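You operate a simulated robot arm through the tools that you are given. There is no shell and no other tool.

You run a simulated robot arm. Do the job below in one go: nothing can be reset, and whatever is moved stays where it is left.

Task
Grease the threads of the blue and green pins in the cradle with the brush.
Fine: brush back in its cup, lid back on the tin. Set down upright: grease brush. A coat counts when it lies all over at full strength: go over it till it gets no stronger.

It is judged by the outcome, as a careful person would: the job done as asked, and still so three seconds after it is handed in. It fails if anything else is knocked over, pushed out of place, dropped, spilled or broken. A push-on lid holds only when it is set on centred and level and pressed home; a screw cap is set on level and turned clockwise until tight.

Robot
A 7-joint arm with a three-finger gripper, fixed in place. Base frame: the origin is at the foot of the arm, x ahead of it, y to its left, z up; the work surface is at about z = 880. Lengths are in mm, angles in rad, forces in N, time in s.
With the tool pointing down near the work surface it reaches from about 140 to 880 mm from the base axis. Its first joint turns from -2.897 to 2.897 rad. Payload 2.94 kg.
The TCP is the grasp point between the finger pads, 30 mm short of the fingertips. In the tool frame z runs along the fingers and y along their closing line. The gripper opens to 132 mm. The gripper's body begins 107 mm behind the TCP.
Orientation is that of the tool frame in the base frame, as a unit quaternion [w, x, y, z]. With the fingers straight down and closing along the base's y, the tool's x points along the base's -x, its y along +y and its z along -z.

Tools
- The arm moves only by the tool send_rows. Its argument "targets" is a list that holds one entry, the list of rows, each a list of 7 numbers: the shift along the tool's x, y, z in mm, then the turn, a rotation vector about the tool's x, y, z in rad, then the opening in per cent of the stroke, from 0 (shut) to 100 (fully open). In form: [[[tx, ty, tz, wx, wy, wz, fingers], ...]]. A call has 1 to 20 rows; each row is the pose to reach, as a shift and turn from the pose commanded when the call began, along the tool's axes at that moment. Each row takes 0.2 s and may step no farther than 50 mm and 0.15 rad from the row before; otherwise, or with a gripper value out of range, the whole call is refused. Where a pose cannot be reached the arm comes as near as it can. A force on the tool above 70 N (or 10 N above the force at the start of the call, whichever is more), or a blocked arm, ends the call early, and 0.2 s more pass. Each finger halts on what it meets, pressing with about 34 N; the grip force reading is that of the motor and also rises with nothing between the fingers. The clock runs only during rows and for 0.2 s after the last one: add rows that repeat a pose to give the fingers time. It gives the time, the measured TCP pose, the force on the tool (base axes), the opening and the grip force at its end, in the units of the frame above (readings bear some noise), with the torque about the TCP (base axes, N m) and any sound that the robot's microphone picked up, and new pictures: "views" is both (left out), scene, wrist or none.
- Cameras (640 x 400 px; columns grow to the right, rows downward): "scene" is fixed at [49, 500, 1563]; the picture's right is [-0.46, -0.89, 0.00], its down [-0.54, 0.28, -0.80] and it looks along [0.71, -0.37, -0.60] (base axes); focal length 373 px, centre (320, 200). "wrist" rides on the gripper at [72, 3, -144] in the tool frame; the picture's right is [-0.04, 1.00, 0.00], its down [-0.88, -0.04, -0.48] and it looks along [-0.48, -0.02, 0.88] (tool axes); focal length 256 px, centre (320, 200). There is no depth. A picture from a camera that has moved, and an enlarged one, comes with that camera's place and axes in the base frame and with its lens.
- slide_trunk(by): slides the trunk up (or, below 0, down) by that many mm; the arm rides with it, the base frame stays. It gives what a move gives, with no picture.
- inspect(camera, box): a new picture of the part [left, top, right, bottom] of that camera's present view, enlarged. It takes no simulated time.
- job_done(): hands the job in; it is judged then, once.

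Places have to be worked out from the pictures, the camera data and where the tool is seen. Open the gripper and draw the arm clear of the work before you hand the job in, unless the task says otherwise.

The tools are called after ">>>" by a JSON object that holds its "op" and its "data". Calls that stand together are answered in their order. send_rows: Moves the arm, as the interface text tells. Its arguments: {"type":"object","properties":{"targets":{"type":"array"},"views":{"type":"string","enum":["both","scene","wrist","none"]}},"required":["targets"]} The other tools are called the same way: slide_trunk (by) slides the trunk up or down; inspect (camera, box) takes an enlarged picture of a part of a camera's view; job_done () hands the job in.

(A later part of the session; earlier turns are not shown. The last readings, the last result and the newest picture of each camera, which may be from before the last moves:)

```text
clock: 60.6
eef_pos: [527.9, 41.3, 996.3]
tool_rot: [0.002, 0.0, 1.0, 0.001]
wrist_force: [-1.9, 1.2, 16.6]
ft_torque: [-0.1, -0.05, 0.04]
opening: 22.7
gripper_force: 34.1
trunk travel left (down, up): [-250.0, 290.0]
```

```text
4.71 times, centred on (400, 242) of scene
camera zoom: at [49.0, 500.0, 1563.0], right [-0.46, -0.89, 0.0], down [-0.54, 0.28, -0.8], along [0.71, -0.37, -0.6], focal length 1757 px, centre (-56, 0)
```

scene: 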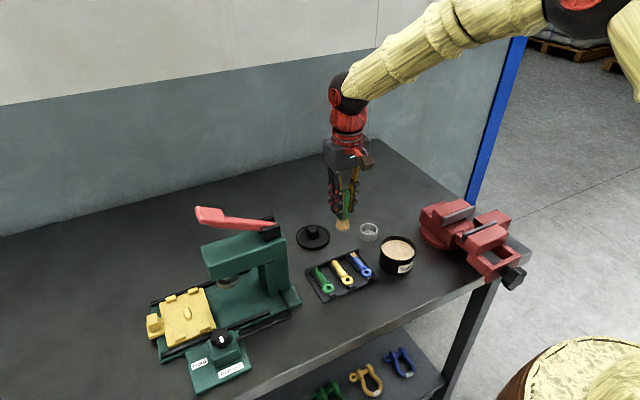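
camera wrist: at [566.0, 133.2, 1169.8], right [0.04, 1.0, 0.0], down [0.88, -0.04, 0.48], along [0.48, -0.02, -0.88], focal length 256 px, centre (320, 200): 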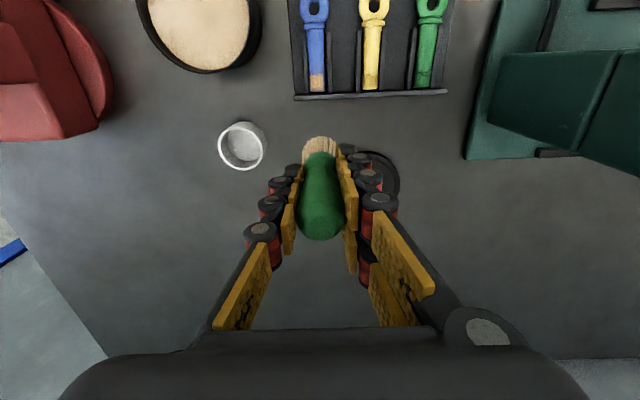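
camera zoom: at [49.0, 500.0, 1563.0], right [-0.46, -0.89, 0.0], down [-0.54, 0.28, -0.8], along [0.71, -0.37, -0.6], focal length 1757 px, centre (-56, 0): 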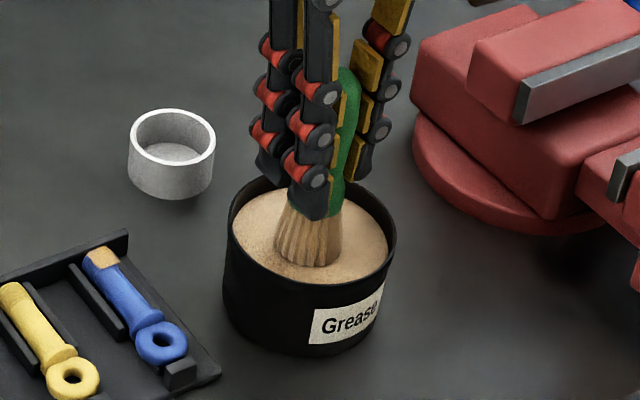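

Brush reloaded. I carry it high over the cradle to the green pin, keeping the hand well above the press, and look.

>>> {"op": "send_rows", "data": {"targets": [[[0, 0, -10, 0, 0, 0, 5], [0, 0, -30, 0, 0, 0, 5], [0, 0, -65, 0, 0, 0, 5], [-12, 40, -65, 0, 0, 0, 5], [-24, 80, -65, 0, 0, 0, 5], [-36, 120, -65, 0, 0, 0, 5], [-48, 160, -65, 0, 0, 0, 5], [-55.8, 192.2, -65, 0, 0, 0, 5], [-55.8, 192.2, -65, 0, 0, 0, 5]]], "views": "both"}}

>>> {"op": "inspect", "data": {"camera": "scene", "box": [190, 150, 390, 310]}}

>>> {"op": "inspect", "data": {"camera": "wrist", "box": [250, 60, 400, 180]}}

```text
clock: 62.6
eef_pos: [585.4, 234.6, 1059.8]
tool_rot: [0.0, 0.0, 1.0, -0.001]
wrist_force: [-0.1, 0.3, -0.5]
ft_torque: [0.03, -0.01, 0.03]
opening: 22.6
gripper_force: 33.7
trunk travel left (down, up): [-250.0, 290.0]
camera wrist: at [512.0, 238.5, 1204.0], right [0.04, 1.0, 0.0], down [0.88, -0.04, 0.48], along [0.47, -0.02, -0.88], focal length 256 px, centre (320, 200)
```

scene: 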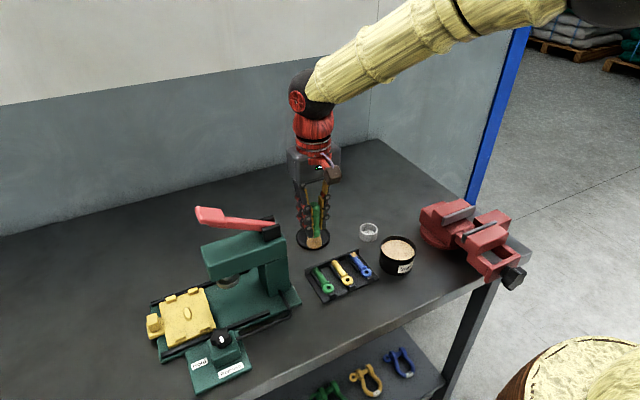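
wrist: 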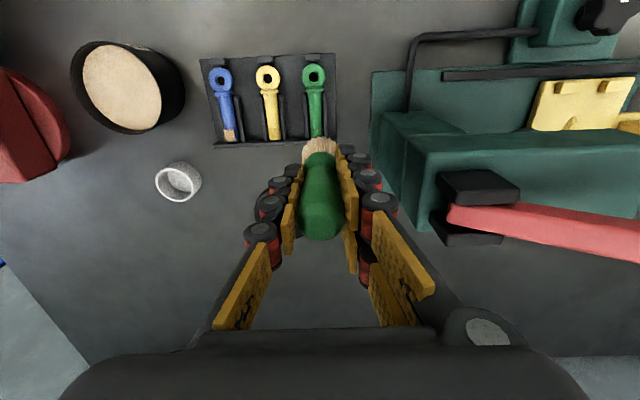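

```text
2.50 times, centred on (290, 230) of scene
camera zoom: at [49.0, 500.0, 1563.0], right [-0.46, -0.89, 0.0], down [-0.54, 0.28, -0.8], along [0.71, -0.37, -0.6], focal length 933 px, centre (395, 125)
```

zoom: 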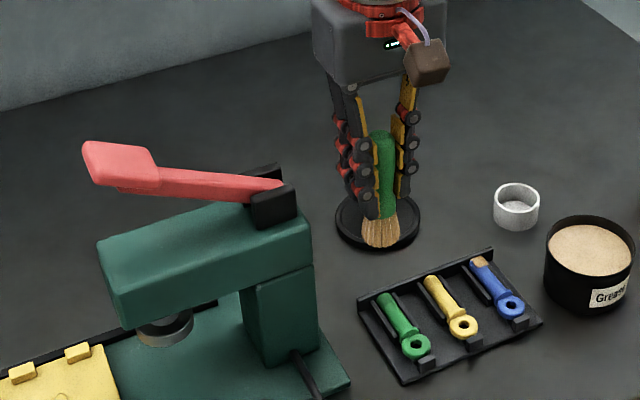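

```text
3.33 times, centred on (325, 120) of wrist
camera zoom: at [512.0, 238.5, 1204.0], right [0.04, 1.0, 0.0], down [0.88, -0.04, 0.48], along [0.47, -0.02, -0.88], focal length 853 px, centre (303, 467)
```

zoom: 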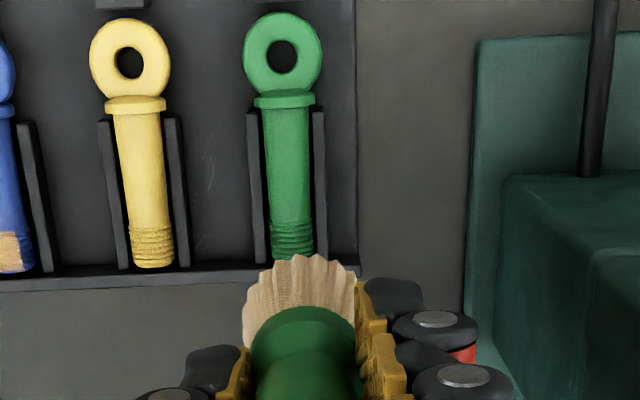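

Press bracket top is ~1058, below the hand body at contact height, so it's clear. Green shank appears ~4 mm to the -y side; I shift and lower to re-measure.

>>> {"op": "send_rows", "data": {"targets": [[[0, -3.5, 15, 0, 0, 0, 5], [0, -3.5, 33.5, 0, 0, 0, 5], [0, -3.5, 33.5, 0, 0, 0, 5]]], "views": "none"}}

>>> {"op": "inspect", "data": {"camera": "wrist", "box": [270, 60, 400, 180]}}

>>> {"op": "inspect", "data": {"camera": "scene", "box": [290, 225, 350, 300]}}

```text
clock: 63.4
eef_pos: [585.7, 230.5, 1025.8]
tool_rot: [0.0, 0.0, 1.0, 0.0]
wrist_force: [-0.3, -0.4, -1.2]
ft_torque: [0.02, 0.0, -0.01]
opening: 23.0
gripper_force: 34.1
trunk travel left (down, up): [-250.0, 290.0]
```

```text
3.33 times, centred on (335, 120) of wrist
camera zoom: at [512.1, 234.4, 1169.7], right [0.04, 1.0, 0.0], down [0.88, -0.04, 0.48], along [0.48, -0.02, -0.88], focal length 853 px, centre (270, 467)
```

zoom: 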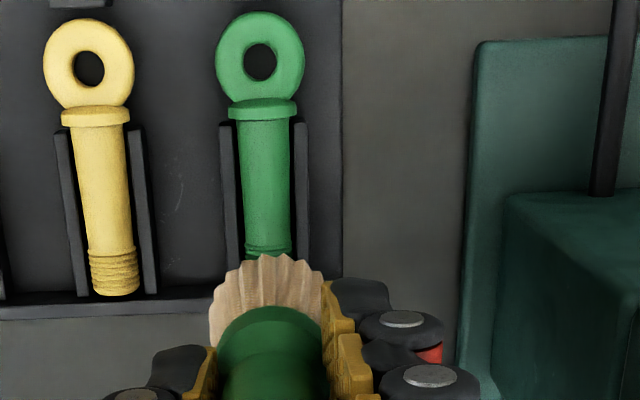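

```text
5.33 times, centred on (320, 262) of scene
camera zoom: at [49.0, 500.0, 1563.0], right [-0.46, -0.89, 0.0], down [-0.54, 0.28, -0.8], along [0.71, -0.37, -0.6], focal length 1991 px, centre (320, -133)
```

zoom: 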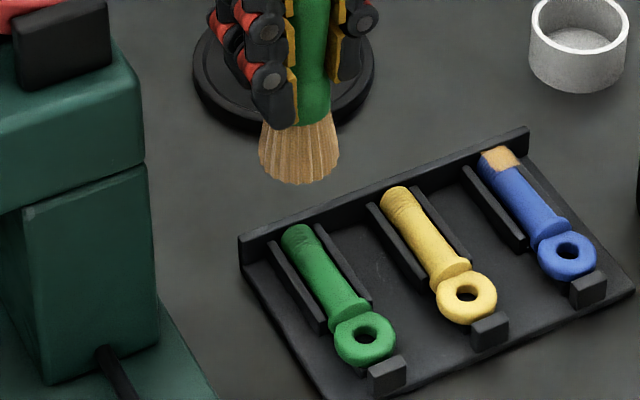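

Green thread is now within 1 mm of the brush axis. I lower onto it slowly.

>>> {"op": "send_rows", "data": {"targets": [[[0, -0.7, 20, 0, 0, 0, 5], [0, -0.7, 38, 0, 0, 0, 5], [0, -0.7, 45, 0, 0, 0, 5], [0, -0.7, 47, 0, 0, 0, 5], [0, -0.7, 49, 0, 0, 0, 5], [0, -0.7, 50, 0, 0, 0, 5]]], "views": "none"}}

>>> {"op": "inspect", "data": {"camera": "scene", "box": [290, 225, 350, 300]}}

```text
clock: 64.8
eef_pos: [583.0, 229.3, 976.0]
tool_rot: [0.0, 0.0, 1.0, -0.001]
wrist_force: [-0.2, -0.7, -0.8]
ft_torque: [-0.01, -0.01, 0.0]
opening: 22.7
gripper_force: 33.8
trunk travel left (down, up): [-250.0, 290.0]
```

```text
5.33 times, centred on (320, 262) of scene
camera zoom: at [49.0, 500.0, 1563.0], right [-0.46, -0.89, 0.0], down [-0.54, 0.28, -0.8], along [0.71, -0.37, -0.6], focal length 1991 px, centre (320, -133)
```

zoom: 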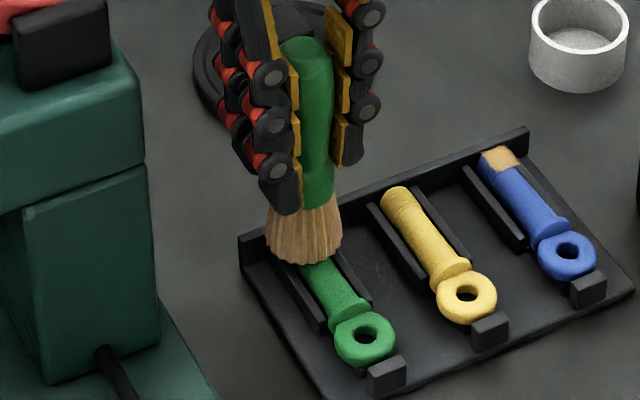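

>>> {"op": "send_rows", "data": {"targets": [[[0, 0, 0.7, 0, 0, 0, 5], [0, 0, 1.4, 0, 0, 0, 5], [0, 0, 1.4, 0, 0, 0, 5]]], "views": "none"}}

```text
clock: 65.6
eef_pos: [584.5, 228.8, 976.5]
tool_rot: [0.001, 0.0, 1.0, 0.0]
wrist_force: [-0.9, 0.3, 9.6]
ft_torque: [0.07, -0.05, 0.02]
opening: 22.7
gripper_force: 33.8
trunk travel left (down, up): [-250.0, 290.0]
```

Contact ~10 N; I ease slightly and stroke along and across the green thread.

>>> {"op": "send_rows", "data": {"targets": [[[0, 0, -0.5, 0, 0, 0, 5], [3, 0, -0.5, 0, 0, 0, 5], [0, 0, -0.5, 0, 0, 0, 5], [-4, 0, -0.5, 0, 0, 0, 5], [0, 0, -0.5, 0, 0, 0, 5], [0, 3, -0.5, 0, 0, 0, 5], [3, 5, -0.5, 0, 0, 0, 5], [-3, 5, -0.5, 0, 0, 0, 5], [0, 3, -0.5, 0, 0, 0, 5], [0, 0, -0.5, 0, 0, 0, 5], [0, -3, -0.5, 0, 0, 0, 5], [3, -5, -0.5, 0, 0, 0, 5], [-3, -5, -0.5, 0, 0, 0, 5], [0, -3, -0.5, 0, 0, 0, 5], [0, 0, -0.5, 0, 0, 0, 5], [3, 0, -0.5, 0, 0, 0, 5], [0, 0, -0.5, 0, 0, 0, 5], [-4, 0, -0.5, 0, 0, 0, 5], [0, 0, -0.5, 0, 0, 0, 5]]], "views": "none"}}

>>> {"op": "send_rows", "data": {"targets": [[[0, 0, -10, 0, 0, 0, 5], [0, 0, -30, 0, 0, 0, 5], [0, 0, -51.4, 0, 0, 0, 5], [-20, 0, -51.4, 0, 0, 0, 5], [-40, 0, -51.4, 0, 0, 0, 5], [-54, 0, -51.4, 0, 0, 0, 5], [-54, 0, -51.4, 0, 0, 0, 5]]], "views": "none"}}

>>> {"op": "inspect", "data": {"camera": "wrist", "box": [280, 40, 380, 130]}}

>>> {"op": "inspect", "data": {"camera": "wrist", "box": [300, 65, 340, 95]}}

>>> {"op": "inspect", "data": {"camera": "scene", "box": [308, 258, 338, 282]}}

```text
clock: 69.6
eef_pos: [585.9, 229.0, 975.9]
tool_rot: [0.001, 0.0, 1.0, 0.0]
wrist_force: [3.8, -0.3, 10.5]
ft_torque: [-0.01, -0.41, 0.01]
opening: 22.9
gripper_force: 33.9
trunk travel left (down, up): [-250.0, 290.0]
```

```text
clock: 71.2
eef_pos: [637.9, 228.1, 1025.9]
tool_rot: [0.001, 0.0, 1.0, 0.001]
wrist_force: [-0.3, 1.0, -1.1]
ft_torque: [-0.01, 0.02, 0.01]
opening: 23.0
gripper_force: 33.8
trunk travel left (down, up): [-250.0, 290.0]
```

```text
4.44 times, centred on (330, 85) of wrist
camera zoom: at [564.9, 232.7, 1169.5], right [0.04, 1.0, 0.0], down [0.88, -0.04, 0.48], along [0.47, -0.02, -0.88], focal length 1138 px, centre (276, 711)
```

zoom: 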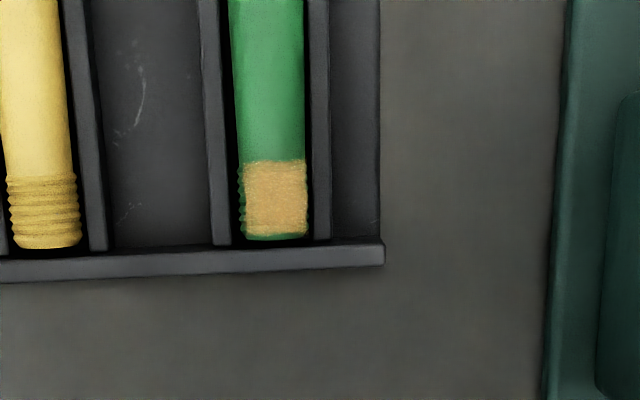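

```text
13.33 times, centred on (320, 80) of wrist
camera zoom: at [564.9, 232.7, 1169.5], right [0.04, 1.0, 0.0], down [0.88, -0.04, 0.48], along [0.47, -0.02, -0.88], focal length 3413 px, centre (320, 1800)
```

zoom: 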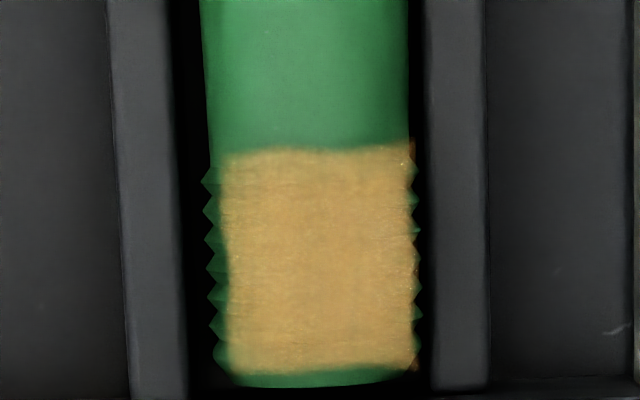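

```text
16.00 times, centred on (323, 270) of scene
camera zoom: at [49.0, 500.0, 1563.0], right [-0.46, -0.89, 0.0], down [-0.54, 0.28, -0.8], along [0.71, -0.37, -0.6], focal length 5973 px, centre (272, -920)
```

zoom: 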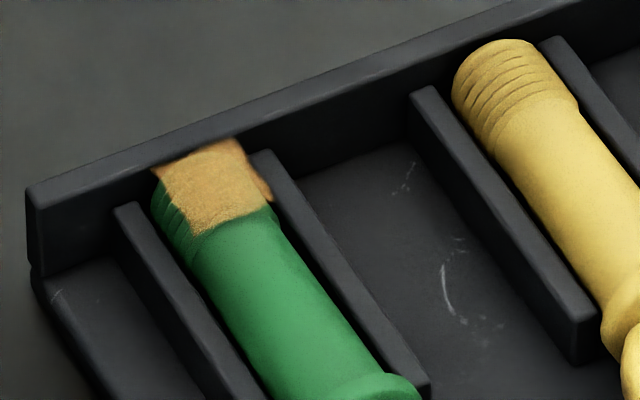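

The green thread is covered; now a second pass on it with more strokes.

>>> {"op": "send_rows", "data": {"targets": [[[20, 0, 0, 0, 0, 0, 5], [40, 0, 0, 0, 0, 0, 5], [54, 0, 0, 0, 0, 0, 5], [54, 0, 20, 0, 0, 0, 5], [54, 0, 40, 0, 0, 0, 5], [54, 0, 49, 0, 0, 0, 5], [54, 0, 51.4, 0, 0, 0, 5], [54, 0, 51.4, 0, 0, 0, 5]]], "views": "none"}}

>>> {"op": "send_rows", "data": {"targets": [[[3, 0, 0, 0, 0, 0, 5], [0, 0, 0, 0, 0, 0, 5], [-4, 0, 0, 0, 0, 0, 5], [0, 0, 0, 0, 0, 0, 5], [0, 3, 0, 0, 0, 0, 5], [3, 5, 0, 0, 0, 0, 5], [-3, 5, 0, 0, 0, 0, 5], [0, 3, 0, 0, 0, 0, 5], [0, 0, 0, 0, 0, 0, 5], [0, -3, 0, 0, 0, 0, 5], [3, -5, 0, 0, 0, 0, 5], [-3, -5, 0, 0, 0, 0, 5], [0, -3, 0, 0, 0, 0, 5], [0, 0, 0, 0, 0, 0, 5], [3, 0, 0, 0, 0, 0, 5], [0, 0, 0, 0, 0, 0, 5], [-4, 0, 0, 0, 0, 0, 5], [0, 0, 0, 0, 0, 0, 5]]], "views": "none"}}

>>> {"op": "send_rows", "data": {"targets": [[[0, 0, -10, 0, 0, 0, 5], [0, 0, -30, 0, 0, 0, 5], [0, 0, -51.4, 0, 0, 0, 5], [-20, 0, -51.4, 0, 0, 0, 5], [-40, 0, -51.4, 0, 0, 0, 5], [-54, 0, -51.4, 0, 0, 0, 5], [-54, 0, -51.4, 0, 0, 0, 5]]], "views": "none"}}

>>> {"op": "inspect", "data": {"camera": "wrist", "box": [280, 40, 380, 130]}}

>>> {"op": "inspect", "data": {"camera": "wrist", "box": [300, 65, 340, 95]}}

>>> {"op": "inspect", "data": {"camera": "scene", "box": [308, 258, 338, 282]}}

```text
clock: 73.0
eef_pos: [584.3, 229.4, 975.5]
tool_rot: [0.001, 0.001, 1.0, 0.0]
wrist_force: [-0.6, 1.0, 3.6]
ft_torque: [0.01, 0.01, -0.03]
opening: 22.5
gripper_force: 34.1
trunk travel left (down, up): [-250.0, 290.0]
```

```text
clock: 76.8
eef_pos: [585.2, 228.7, 975.3]
tool_rot: [0.001, -0.001, 1.0, -0.001]
wrist_force: [3.2, -0.6, 8.0]
ft_torque: [0.01, -0.24, -0.02]
opening: 22.9
gripper_force: 33.7
trunk travel left (down, up): [-250.0, 290.0]
```

```text
clock: 78.4
eef_pos: [638.9, 228.5, 1025.3]
tool_rot: [0.0, 0.0, 1.0, 0.0]
wrist_force: [-0.8, 0.7, -1.2]
ft_torque: [0.01, 0.01, -0.01]
opening: 22.8
gripper_force: 33.9
trunk travel left (down, up): [-250.0, 290.0]
```

```text
4.44 times, centred on (330, 85) of wrist
camera zoom: at [565.5, 232.7, 1169.9], right [0.04, 1.0, 0.0], down [0.88, -0.04, 0.48], along [0.47, -0.02, -0.88], focal length 1138 px, centre (276, 711)
```

zoom: 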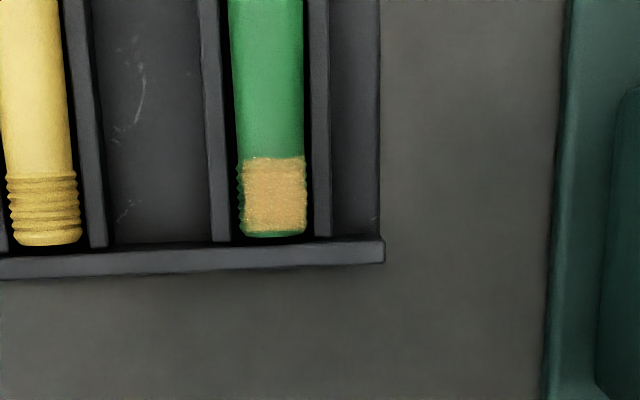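

```text
13.33 times, centred on (320, 80) of wrist
camera zoom: at [565.5, 232.7, 1169.9], right [0.04, 1.0, 0.0], down [0.88, -0.04, 0.48], along [0.47, -0.02, -0.88], focal length 3413 px, centre (320, 1800)
```

zoom: 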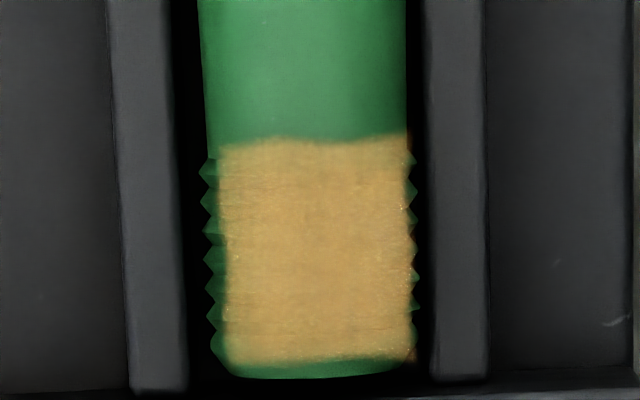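

```text
16.00 times, centred on (323, 270) of scene
camera zoom: at [49.0, 500.0, 1563.0], right [-0.46, -0.89, 0.0], down [-0.54, 0.28, -0.8], along [0.71, -0.37, -0.6], focal length 5973 px, centre (272, -920)
```

zoom: 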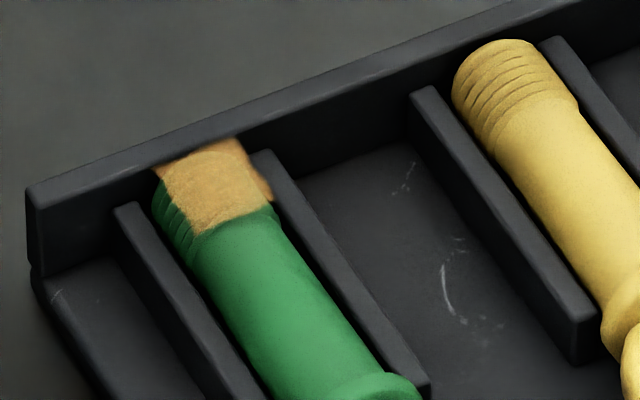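

>>> {"op": "inspect", "data": {"camera": "scene", "box": [308, 245, 368, 283]}}

```text
10.53 times, centred on (338, 264) of scene
camera zoom: at [49.0, 500.0, 1563.0], right [-0.46, -0.89, 0.0], down [-0.54, 0.28, -0.8], along [0.71, -0.37, -0.6], focal length 3929 px, centre (130, -474)
```

zoom: 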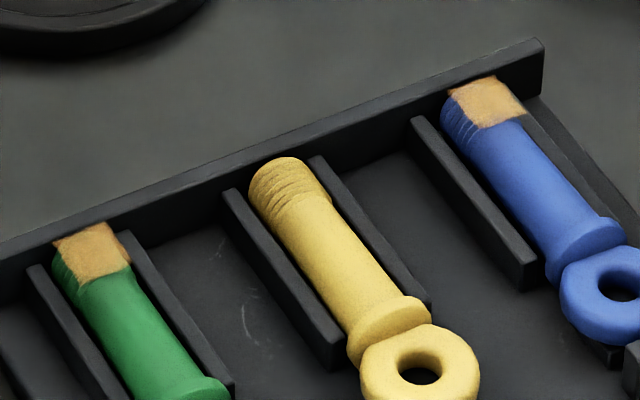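

Both coats look much alike. I reload once more and give the green a third pass, then the blue another, to be certain neither gets stronger.

>>> {"op": "send_rows", "data": {"targets": [[[5, -8, -23, 0, 0, 0, 5], [28, -46, -23, 0, 0, 0, 5], [50, -84, -23, 0, 0, 0, 5], [72, -122, -23, 0, 0, 0, 5], [94, -160, -23, 0, 0, 0, 5], [109.8, -188, -23, 0, 0, 0, 5], [109.8, -188, 0, 0, 0, 0, 5], [109.8, -188, 20, 0, 0, 0, 5], [109.8, -188, 28, 0, 0, 0, 5], [109.8, -188, 31, 0, 0, 0, 5], [109.8, -188, 32.5, 0, 0, 0, 5], [109.8, -188, 32.5, 0, 0, 0, 5]]], "views": "none"}}

```text
clock: 81.0
eef_pos: [527.8, 40.4, 996.1]
tool_rot: [0.002, 0.0, 1.0, 0.0]
wrist_force: [-3.6, -1.5, 18.0]
ft_torque: [-0.11, -0.06, -0.04]
opening: 22.8
gripper_force: 33.6
trunk travel left (down, up): [-250.0, 290.0]
```

>>> {"op": "send_rows", "data": {"targets": [[[0, 0, -10, 0, 0, 0, 5], [0, 0, -30, 0, 0, 0, 5], [0, 0, -60, 0, 0, 0, 5], [-12, 40, -60, 0, 0, 0, 5], [-24, 80, -60, 0, 0, 0, 5], [-36, 120, -60, 0, 0, 0, 5], [-48, 160, -60, 0, 0, 0, 5], [-55.8, 188, -60, 0, 0, 0, 5], [-55.8, 188, -25, 0, 0, 0, 5], [-55.8, 188, 0, 0, 0, 0, 5], [-55.8, 188, 14, 0, 0, 0, 5], [-55.8, 188, 18, 0, 0, 0, 5], [-55.8, 188, 19.4, 0, 0, 0, 5], [-55.8, 188, 19.4, 0, 0, 0, 5]]], "views": "none"}}

>>> {"op": "send_rows", "data": {"targets": [[[3, 0, 0, 0, 0, 0, 5], [0, 0, 0, 0, 0, 0, 5], [-4, 0, 0, 0, 0, 0, 5], [0, 0, 0, 0, 0, 0, 5], [0, 3, 0, 0, 0, 0, 5], [3, 5, 0, 0, 0, 0, 5], [-3, 5, 0, 0, 0, 0, 5], [0, 3, 0, 0, 0, 0, 5], [0, 0, 0, 0, 0, 0, 5], [0, -3, 0, 0, 0, 0, 5], [3, -5, 0, 0, 0, 0, 5], [-3, -5, 0, 0, 0, 0, 5], [0, -3, 0, 0, 0, 0, 5], [0, 0, 0, 0, 0, 0, 5], [3, 0, 0, 0, 0, 0, 5], [0, 0, 0, 0, 0, 0, 5], [-4, 0, 0, 0, 0, 0, 5], [0, 0, 0, 0, 0, 0, 5]]], "views": "none"}}

>>> {"op": "send_rows", "data": {"targets": [[[0, 0, -10, 0, 0, 0, 5], [0, 0, -30, 0, 0, 0, 5], [0, 0, -51.4, 0, 0, 0, 5], [-20, 0, -51.4, 0, 0, 0, 5], [-40, 0, -51.4, 0, 0, 0, 5], [-54, 0, -51.4, 0, 0, 0, 5], [-54, 0, -51.4, 0, 0, 0, 5]]], "views": "none"}}

>>> {"op": "inspect", "data": {"camera": "wrist", "box": [300, 65, 340, 95]}}

>>> {"op": "inspect", "data": {"camera": "scene", "box": [308, 258, 338, 282]}}

>>> {"op": "inspect", "data": {"camera": "scene", "box": [308, 245, 368, 283]}}

```text
clock: 84.0
eef_pos: [586.9, 229.8, 976.2]
tool_rot: [0.001, 0.0, 1.0, 0.002]
wrist_force: [1.6, 0.4, 13.8]
ft_torque: [0.05, -0.1, -0.01]
opening: 23.0
gripper_force: 33.9
trunk travel left (down, up): [-250.0, 290.0]
```

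```text
clock: 87.8
eef_pos: [585.4, 227.4, 974.6]
tool_rot: [0.002, 0.0, 1.0, 0.001]
wrist_force: [3.4, 0.2, 19.1]
ft_torque: [0.06, -0.29, -0.02]
opening: 22.6
gripper_force: 34.2
trunk travel left (down, up): [-250.0, 290.0]
```

```text
clock: 89.4
eef_pos: [638.1, 230.2, 1024.6]
tool_rot: [0.0, 0.0, 1.0, 0.001]
wrist_force: [0.1, -0.1, -1.5]
ft_torque: [0.01, 0.01, -0.02]
opening: 23.0
gripper_force: 33.6
trunk travel left (down, up): [-250.0, 290.0]
```

```text
13.33 times, centred on (320, 80) of wrist
camera zoom: at [565.1, 233.9, 1169.5], right [0.04, 1.0, 0.0], down [0.88, -0.04, 0.48], along [0.47, -0.02, -0.88], focal length 3413 px, centre (320, 1800)
```

zoom: 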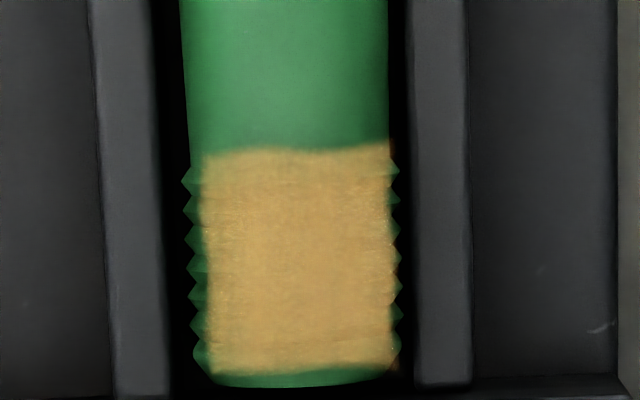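

```text
16.00 times, centred on (323, 270) of scene
camera zoom: at [49.0, 500.0, 1563.0], right [-0.46, -0.89, 0.0], down [-0.54, 0.28, -0.8], along [0.71, -0.37, -0.6], focal length 5973 px, centre (272, -920)
```

zoom: 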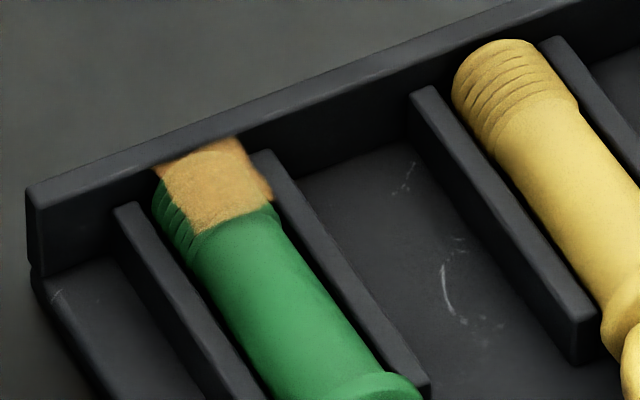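

```text
10.53 times, centred on (338, 264) of scene
camera zoom: at [49.0, 500.0, 1563.0], right [-0.46, -0.89, 0.0], down [-0.54, 0.28, -0.8], along [0.71, -0.37, -0.6], focal length 3929 px, centre (130, -474)
```

zoom: 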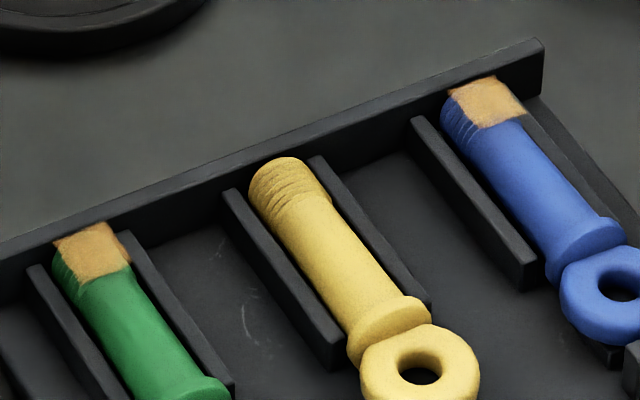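

The green coat is identical to the previous pass – it is at full strength. Now a last loaded pass over the blue thread for comparison.

>>> {"op": "send_rows", "data": {"targets": [[[10, -20, -10, 0, 0, 0, 5], [25, -50, -10, 0, 0, 0, 5], [40, -80, -10, 0, 0, 0, 5], [54, -99.5, -10, 0, 0, 0, 5], [54, -99.5, 20, 0, 0, 0, 5], [54, -99.5, 40, 0, 0, 0, 5], [54, -99.5, 48, 0, 0, 0, 5], [54, -99.5, 50.5, 0, 0, 0, 5], [54, -99.5, 51, 0, 0, 0, 5]]], "views": "none"}}

>>> {"op": "send_rows", "data": {"targets": [[[3, 0, 0, 0, 0, 0, 5], [0, 0, 0, 0, 0, 0, 5], [-4, 0, 0, 0, 0, 0, 5], [0, 0, 0, 0, 0, 0, 5], [0, -3, 0, 0, 0, 0, 5], [3, -5, 0, 0, 0, 0, 5], [-3, -5, 0, 0, 0, 0, 5], [0, -3, 0, 0, 0, 0, 5], [0, 0, 0, 0, 0, 0, 5], [0, 3, 0, 0, 0, 0, 5], [3, 5, 0, 0, 0, 0, 5], [-3, 5, 0, 0, 0, 0, 5], [0, 5, 0, 0, 0, 0, 5], [0, 7, -10, 0, 0, 0, 5]]], "views": "none"}}

>>> {"op": "send_rows", "data": {"targets": [[[0, 0, -20, 0, 0, 0, 5], [0, 0, -41, 0, 0, 0, 5], [-20, -6.5, -41, 0, 0, 0, 5], [-40, -6.5, -41, 0, 0, 0, 5], [-54, -6.5, -41, 0, 0, 0, 5], [-54, -6.5, -41, 0, 0, 0, 5]]], "views": "none"}}

>>> {"op": "inspect", "data": {"camera": "wrist", "box": [300, 65, 340, 95]}}

>>> {"op": "inspect", "data": {"camera": "scene", "box": [345, 248, 365, 264]}}

>>> {"op": "inspect", "data": {"camera": "scene", "box": [308, 245, 368, 283]}}

```text
clock: 91.4
eef_pos: [583.9, 129.4, 975.4]
tool_rot: [0.001, 0.0, 1.0, 0.0]
wrist_force: [-1.2, 1.6, 9.8]
ft_torque: [0.1, 0.03, -0.01]
opening: 22.8
gripper_force: 33.5
trunk travel left (down, up): [-250.0, 290.0]
```

```text
clock: 94.4
eef_pos: [582.6, 137.3, 983.6]
tool_rot: [-0.001, 0.0, 1.0, -0.001]
wrist_force: [-1.1, -0.3, -0.8]
ft_torque: [0.04, 0.0, 0.0]
opening: 22.8
gripper_force: 33.6
trunk travel left (down, up): [-250.0, 290.0]
```

```text
clock: 95.8
eef_pos: [638.3, 130.3, 1025.4]
tool_rot: [0.0, 0.0, 1.0, -0.001]
wrist_force: [-0.3, 0.7, -0.5]
ft_torque: [0.03, 0.03, 0.0]
opening: 22.7
gripper_force: 34.0
trunk travel left (down, up): [-250.0, 290.0]
```

```text
13.33 times, centred on (320, 80) of wrist
camera zoom: at [564.8, 134.1, 1168.8], right [0.04, 1.0, 0.0], down [0.88, -0.04, 0.48], along [0.48, -0.02, -0.88], focal length 3413 px, centre (320, 1800)
```

zoom: 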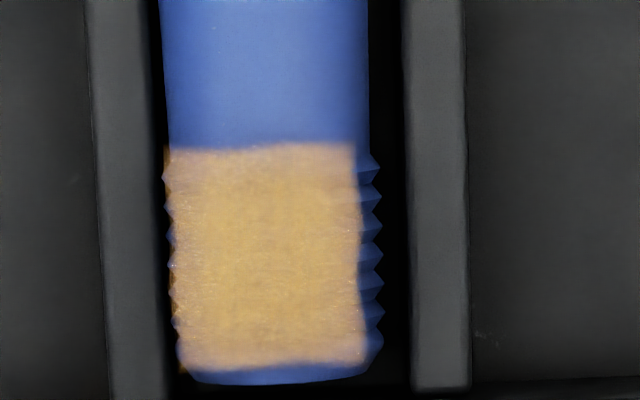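

```text
16.00 times, centred on (355, 256) of scene
camera zoom: at [49.0, 500.0, 1563.0], right [-0.46, -0.89, 0.0], down [-0.54, 0.28, -0.8], along [0.71, -0.37, -0.6], focal length 5973 px, centre (-240, -696)
```

zoom: 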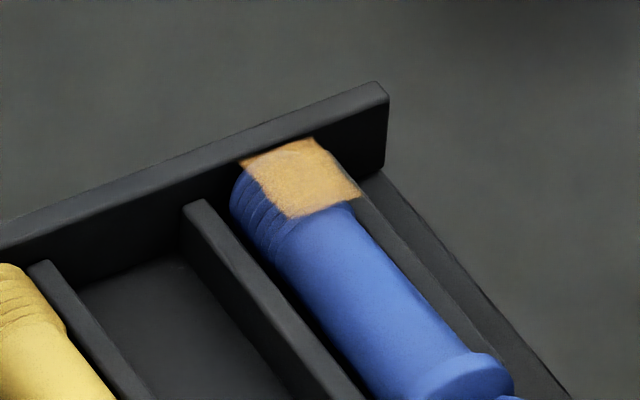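

```text
10.53 times, centred on (338, 264) of scene
camera zoom: at [49.0, 500.0, 1563.0], right [-0.46, -0.89, 0.0], down [-0.54, 0.28, -0.8], along [0.71, -0.37, -0.6], focal length 3929 px, centre (130, -474)
```

zoom: 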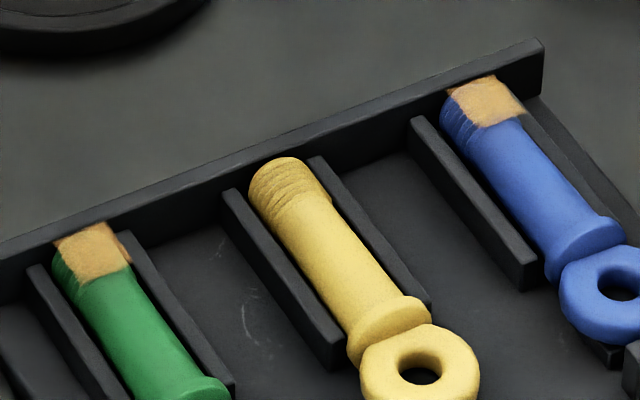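

No visible change on blue either, so both coats are at full strength. Now I take the brush back above its cup and check alignment.

>>> {"op": "send_rows", "data": {"targets": [[[-1, -20, -8, 0, 0, 0, 5], [-3, -50, -8, 0, 0, 0, 5], [-4.2, -83.8, -8, 0, 0, 0, 5], [-4.2, -83.8, -8, 0, 0, 0, 5], [-4.2, -83.8, -8, 0, 0, 0, 5]]], "views": "both"}}

>>> {"op": "inspect", "data": {"camera": "wrist", "box": [270, 90, 370, 190]}}

>>> {"op": "inspect", "data": {"camera": "scene", "box": [340, 170, 400, 250]}}

```text
clock: 97.0
eef_pos: [641.6, 44.8, 1033.2]
tool_rot: [0.0, -0.001, 1.0, -0.001]
wrist_force: [-0.2, -0.4, -0.5]
ft_torque: [-0.03, -0.01, 0.05]
opening: 23.0
gripper_force: 33.7
trunk travel left (down, up): [-250.0, 290.0]
camera wrist: at [569.1, 48.7, 1177.2], right [0.04, 1.0, 0.0], down [0.88, -0.04, 0.48], along [0.47, -0.02, -0.88], focal length 256 px, centre (320, 200)
```

scene: 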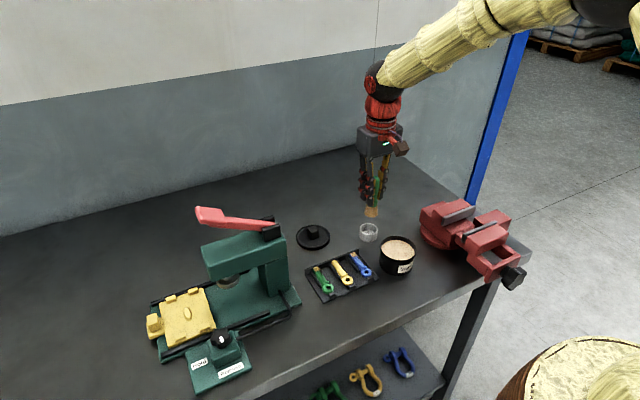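
wrist: 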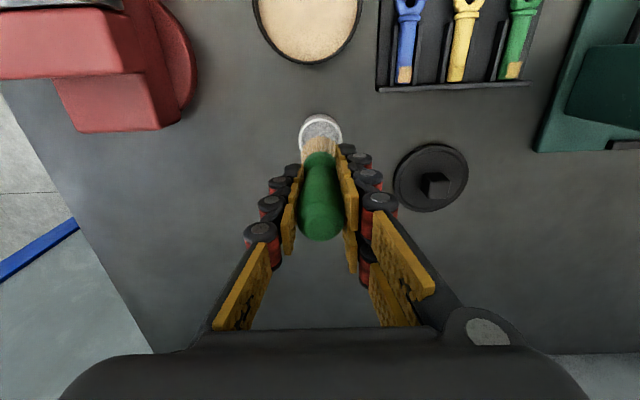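

```text
4.00 times, centred on (320, 140) of wrist
camera zoom: at [569.1, 48.7, 1177.2], right [0.04, 1.0, 0.0], down [0.88, -0.04, 0.48], along [0.47, -0.02, -0.88], focal length 1024 px, centre (320, 440)
```

zoom: 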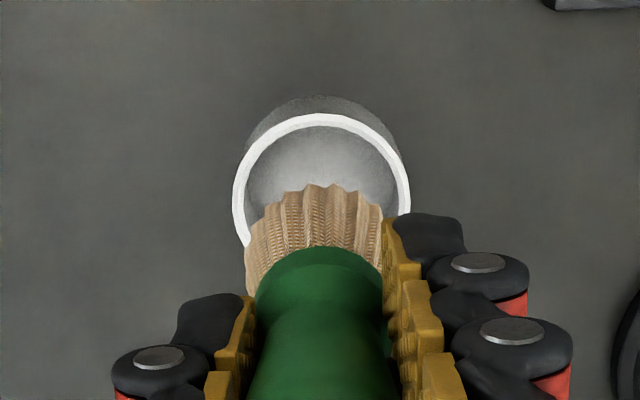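

```text
5.00 times, centred on (370, 210) of scene
camera zoom: at [49.0, 500.0, 1563.0], right [-0.46, -0.89, 0.0], down [-0.54, 0.28, -0.8], along [0.71, -0.37, -0.6], focal length 1866 px, centre (70, 150)
```

zoom: 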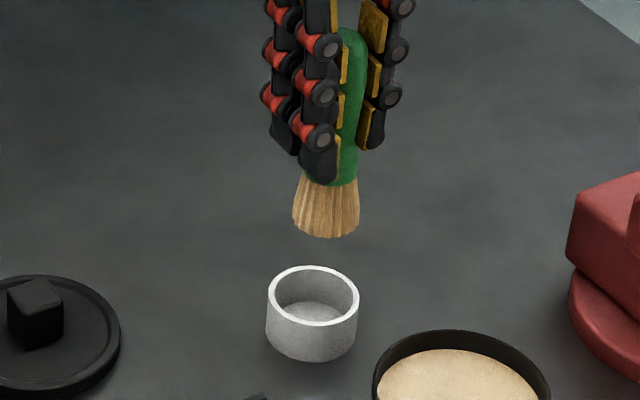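

Cup hasn't moved; it lies about 1 mm +x, 1 mm +y of the brush. I correct and lower the bristles into the cup to just above the floor.

>>> {"op": "send_rows", "data": {"targets": [[[-1, 1.1, 0, 0, 0, 0, 5], [-1, 1.1, 25, 0, 0, 0, 5], [-1, 1.1, 45, 0, 0, 0, 5], [-1, 1.1, 50, 0, 0, 0, 5], [-1, 1.1, 50, 0, 0, 0, 5]]], "views": "both"}}

>>> {"op": "inspect", "data": {"camera": "scene", "box": [340, 190, 400, 250]}}

>>> {"op": "inspect", "data": {"camera": "wrist", "box": [270, 90, 370, 190]}}

```text
clock: 98.2
eef_pos: [642.6, 46.1, 983.3]
tool_rot: [0.0, -0.001, 1.0, 0.0]
wrist_force: [0.0, 0.4, -1.1]
ft_torque: [0.02, 0.01, 0.0]
opening: 22.9
gripper_force: 33.8
trunk travel left (down, up): [-250.0, 290.0]
camera wrist: at [570.0, 50.2, 1127.5], right [0.04, 1.0, 0.0], down [0.88, -0.04, 0.48], along [0.47, -0.02, -0.88], focal length 256 px, centre (320, 200)
```

scene: 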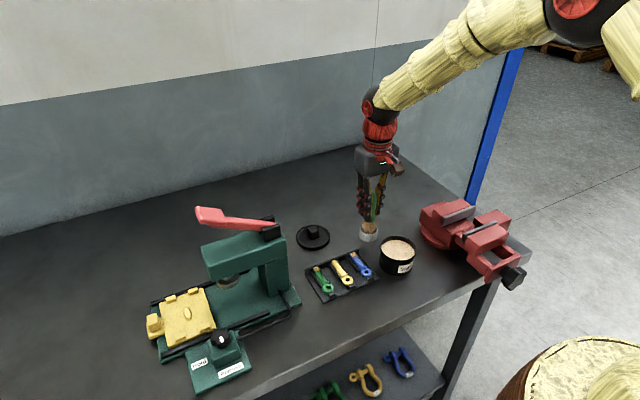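
wrist: 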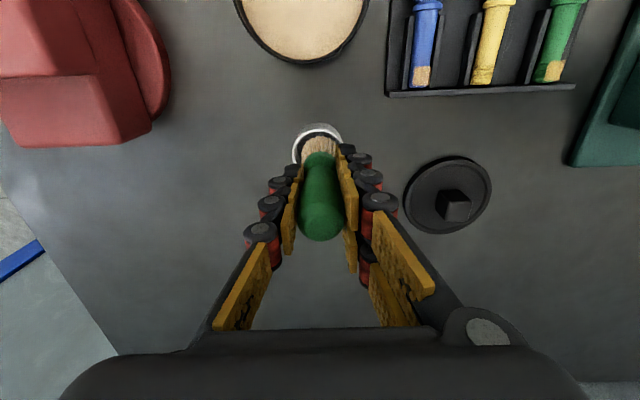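

```text
6.67 times, centred on (370, 220) of scene
camera zoom: at [49.0, 500.0, 1563.0], right [-0.46, -0.89, 0.0], down [-0.54, 0.28, -0.8], along [0.71, -0.37, -0.6], focal length 2489 px, centre (-13, 67)
```

zoom: 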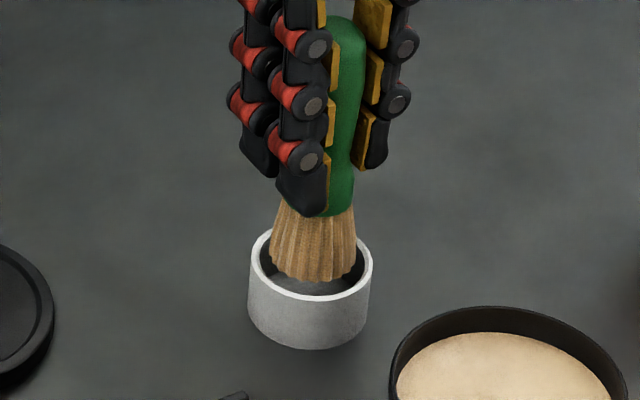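

```text
4.00 times, centred on (320, 140) of wrist
camera zoom: at [570.0, 50.2, 1127.5], right [0.04, 1.0, 0.0], down [0.88, -0.04, 0.48], along [0.47, -0.02, -0.88], focal length 1024 px, centre (320, 440)
```

zoom: 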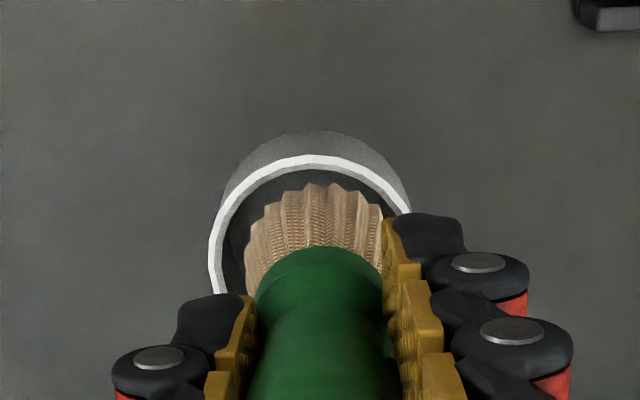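

The bristles are at rim level and centred in the cup with clearance all round. I lower on toward the cup floor in small steps.

>>> {"op": "send_rows", "data": {"targets": [[[0, -0.5, 8, 0, 0, 0, 5], [0, -0.5, 16, 0, 0, 0, 5], [0, -0.5, 20, 0, 0, 0, 5], [0, -0.5, 22, 0, 0, 0, 5]]], "views": "none"}}

```text
clock: 99.2
eef_pos: [643.7, 47.1, 962.1]
tool_rot: [0.0, 0.001, 1.0, 0.0]
wrist_force: [-0.6, -1.1, -1.5]
ft_torque: [-0.01, 0.04, 0.0]
opening: 22.8
gripper_force: 33.8
trunk travel left (down, up): [-250.0, 290.0]
```

>>> {"op": "send_rows", "data": {"targets": [[[0, 0, 1, 0, 0, 0, 5], [0, 0, 2, 0, 0, 0, 5], [0, 0, 3, 0, 0, 0, 5]]], "views": "none"}}

```text
clock: 100.0
eef_pos: [643.0, 47.5, 958.8]
tool_rot: [0.0, 0.001, 1.0, 0.0]
wrist_force: [0.2, -0.4, -1.2]
ft_torque: [0.03, 0.0, 0.0]
opening: 22.9
gripper_force: 34.2
trunk travel left (down, up): [-250.0, 290.0]
```

>>> {"op": "send_rows", "data": {"targets": [[[0, 0, 0.8, 0, 0, 0, 5], [0, 0, 1.5, 0, 0, 0, 5], [0, 0, 1.5, 0, 0, 0, 5]]], "views": "none"}}

>>> {"op": "inspect", "data": {"camera": "scene", "box": [340, 190, 400, 250]}}

```text
clock: 100.8
eef_pos: [644.6, 47.7, 955.9]
tool_rot: [0.0, 0.0, 1.0, 0.0]
wrist_force: [-1.2, -0.3, -0.7]
ft_torque: [-0.01, 0.03, 0.02]
opening: 23.2
gripper_force: 34.2
trunk travel left (down, up): [-250.0, 290.0]
```

```text
6.67 times, centred on (370, 220) of scene
camera zoom: at [49.0, 500.0, 1563.0], right [-0.46, -0.89, 0.0], down [-0.54, 0.28, -0.8], along [0.71, -0.37, -0.6], focal length 2489 px, centre (-13, 67)
```

zoom: 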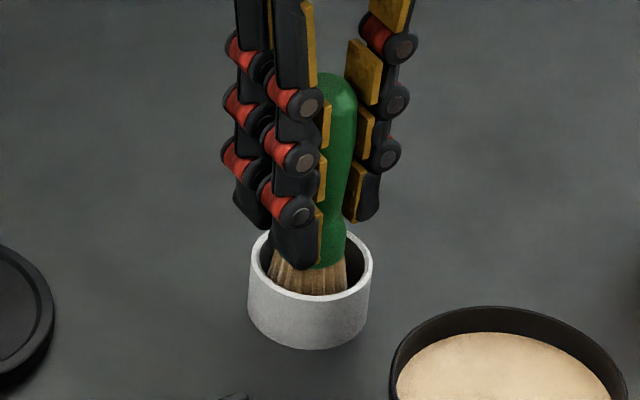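

The handle's top is back at its original height; I ease down a bit more to feel the floor.

>>> {"op": "send_rows", "data": {"targets": [[[0, 0, 0.8, 0, 0, 0, 5], [0, 0, 1.5, 0, 0, 0, 5], [0, 0, 1.5, 0, 0, 0, 5]]], "views": "none"}}

```text
clock: 101.6
eef_pos: [644.4, 47.5, 955.3]
tool_rot: [0.001, 0.0, 1.0, 0.0]
wrist_force: [1.2, -0.6, 2.6]
ft_torque: [0.0, -0.1, 0.02]
opening: 22.7
gripper_force: 33.7
trunk travel left (down, up): [-250.0, 290.0]
```

Light contact with the cup floor (≈3.5 N). I open the fingers slowly and check the brush stands before rising.

>>> {"op": "send_rows", "data": {"targets": [[[0, 0, 0, 0, 0, 0, 19], [0, 0, 0, 0, 0, 0, 22], [0, 0, 0, 0, 0, 0, 28], [0, 0, 0, 0, 0, 0, 36], [0, 0, 0, 0, 0, 0, 45], [0, 0, 0, 0, 0, 0, 45]]], "views": "both"}}

>>> {"op": "inspect", "data": {"camera": "scene", "box": [340, 190, 400, 250]}}

>>> {"op": "inspect", "data": {"camera": "wrist", "box": [240, 100, 400, 260]}}

```text
clock: 103.0
eef_pos: [642.5, 46.6, 954.9]
tool_rot: [-0.001, 0.0, 1.0, 0.0]
wrist_force: [-0.3, -0.2, -0.4]
ft_torque: [0.0, -0.01, 0.0]
opening: 59.4
gripper_force: 0.1
trunk travel left (down, up): [-250.0, 290.0]
camera wrist: at [570.5, 50.7, 1099.7], right [0.04, 1.0, 0.0], down [0.88, -0.04, 0.48], along [0.47, -0.02, -0.88], focal length 256 px, centre (320, 200)
```

scene: 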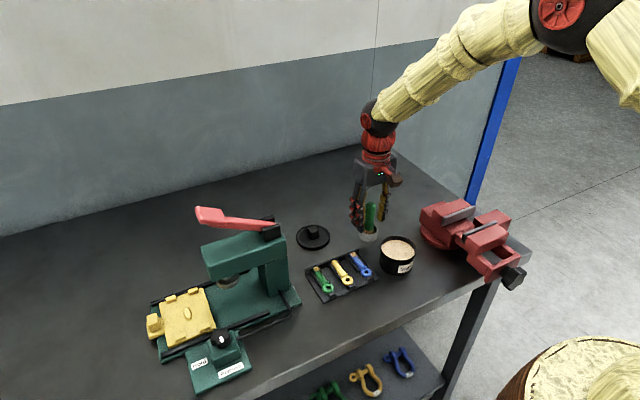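
wrist: 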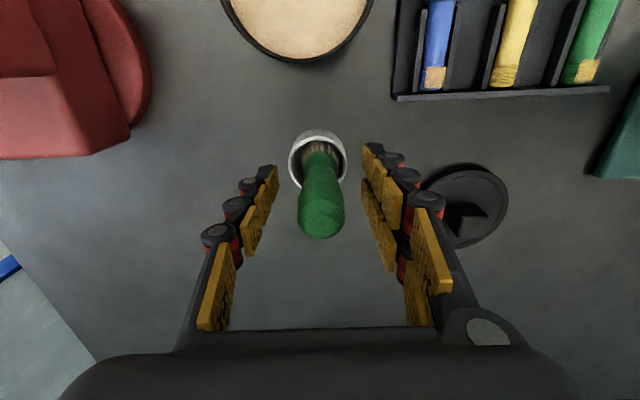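

```text
6.67 times, centred on (370, 220) of scene
camera zoom: at [49.0, 500.0, 1563.0], right [-0.46, -0.89, 0.0], down [-0.54, 0.28, -0.8], along [0.71, -0.37, -0.6], focal length 2489 px, centre (-13, 67)
```

zoom: 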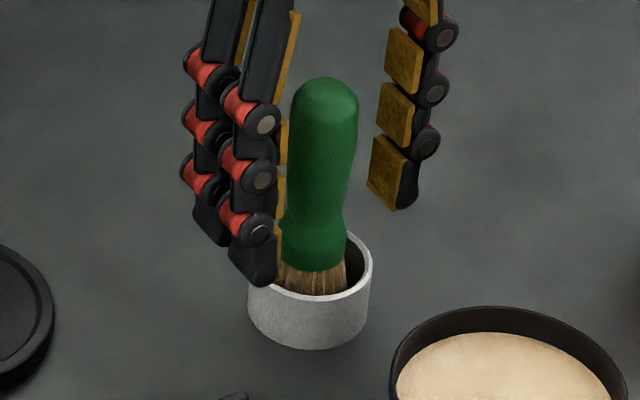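

```text
2.50 times, centred on (320, 180) of wrist
camera zoom: at [570.5, 50.7, 1099.7], right [0.04, 1.0, 0.0], down [0.88, -0.04, 0.48], along [0.47, -0.02, -0.88], focal length 640 px, centre (320, 250)
```

zoom: 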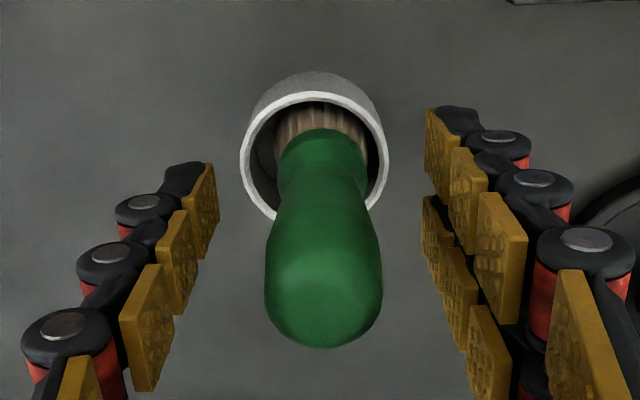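

The brush stands upright and centred in the cup. I rise straight up and then go over to the lid.

>>> {"op": "send_rows", "data": {"targets": [[[0, 0, -15, 0, 0, 0, 45], [0, 0, -40, 0, 0, 0, 45], [0, 0, -75, 0, 0, 0, 45], [0, 0, -110, 0, 0, 0, 45], [0, 0, -125, 0, 0, 0, 45], [-15, 33, -125, 0, 0, 0, 45], [-30, 68, -125, 0, 0, 0, 45], [-45, 100, -125, 0, 0, 0, 45], [-60, 131, -125, 0, 0, 0, 45], [-60, 131, -125, 0, 0, 0, 45]]], "views": "both"}}

>>> {"op": "inspect", "data": {"camera": "wrist", "box": [260, 75, 380, 165]}}

>>> {"op": "inspect", "data": {"camera": "scene", "box": [340, 190, 400, 250]}}

```text
clock: 105.2
eef_pos: [704.7, 176.9, 1081.0]
tool_rot: [0.0, 0.0, 1.0, 0.0]
wrist_force: [0.6, 0.6, 0.1]
ft_torque: [0.02, 0.04, 0.01]
opening: 59.4
gripper_force: 0.0
trunk travel left (down, up): [-250.0, 290.0]
camera wrist: at [631.4, 180.6, 1225.2], right [0.04, 1.0, 0.0], down [0.88, -0.04, 0.48], along [0.48, -0.02, -0.88], focal length 256 px, centre (320, 200)
```

scene: 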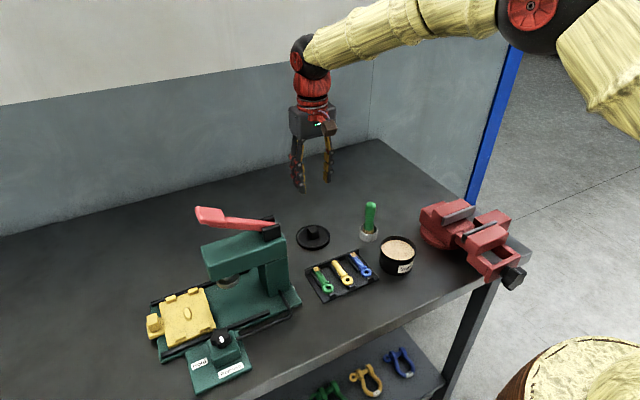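
wrist: 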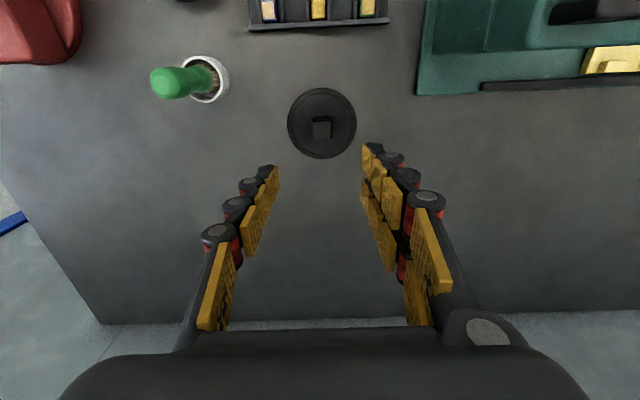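

```text
4.44 times, centred on (320, 120) of wrist
camera zoom: at [631.4, 180.6, 1225.2], right [0.04, 1.0, 0.0], down [0.88, -0.04, 0.48], along [0.48, -0.02, -0.88], focal length 1138 px, centre (320, 556)
```

zoom: 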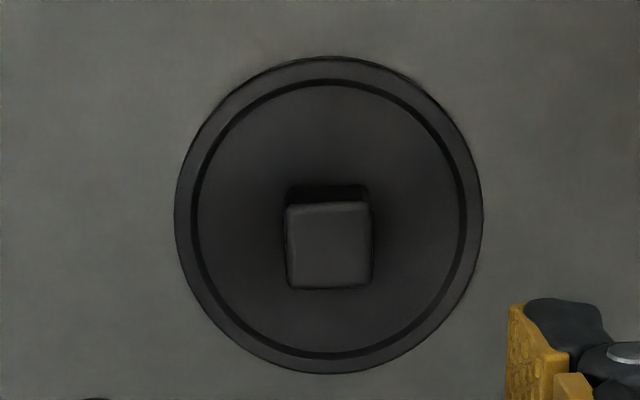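

```text
6.67 times, centred on (370, 220) of scene
camera zoom: at [49.0, 500.0, 1563.0], right [-0.46, -0.89, 0.0], down [-0.54, 0.28, -0.8], along [0.71, -0.37, -0.6], focal length 2489 px, centre (-13, 67)
```

zoom: 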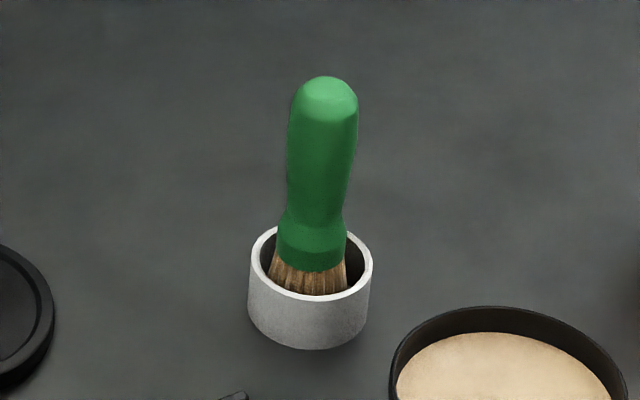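

The brush stands properly. The lid's knob is ~2 mm +y and ~1 mm +x of the TCP; I correct and descend to just above it.

>>> {"op": "send_rows", "data": {"targets": [[[-0.8, 2.1, 35, 0, 0, 0, 45], [-0.8, 2.1, 70, 0, 0, 0, 45], [-0.8, 2.1, 95, 0, 0, 0, 45], [-0.8, 2.1, 112, 0, 0, 0, 45], [-0.8, 2.1, 112, 0, 0, 0, 45]]], "views": "none"}}

>>> {"op": "inspect", "data": {"camera": "wrist", "box": [240, 80, 400, 200]}}

```text
clock: 106.4
eef_pos: [705.8, 179.4, 968.9]
tool_rot: [0.001, 0.0, 1.0, 0.0]
wrist_force: [1.0, -0.3, 0.1]
ft_torque: [-0.01, 0.01, 0.0]
opening: 59.5
gripper_force: 0.0
trunk travel left (down, up): [-250.0, 290.0]
```

```text
3.33 times, centred on (320, 140) of wrist
camera zoom: at [632.8, 183.0, 1112.7], right [0.04, 1.0, 0.0], down [0.88, -0.04, 0.48], along [0.48, -0.02, -0.88], focal length 853 px, centre (320, 400)
```

zoom: 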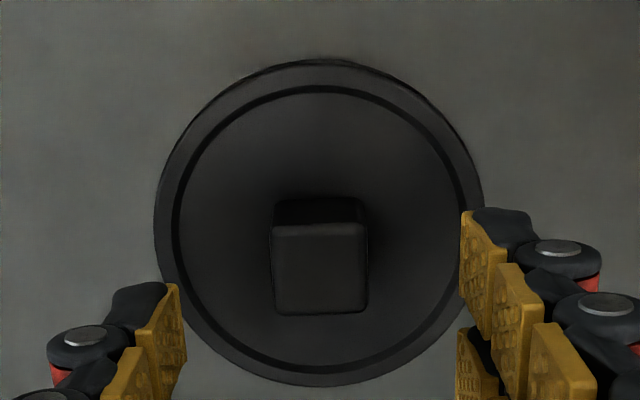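

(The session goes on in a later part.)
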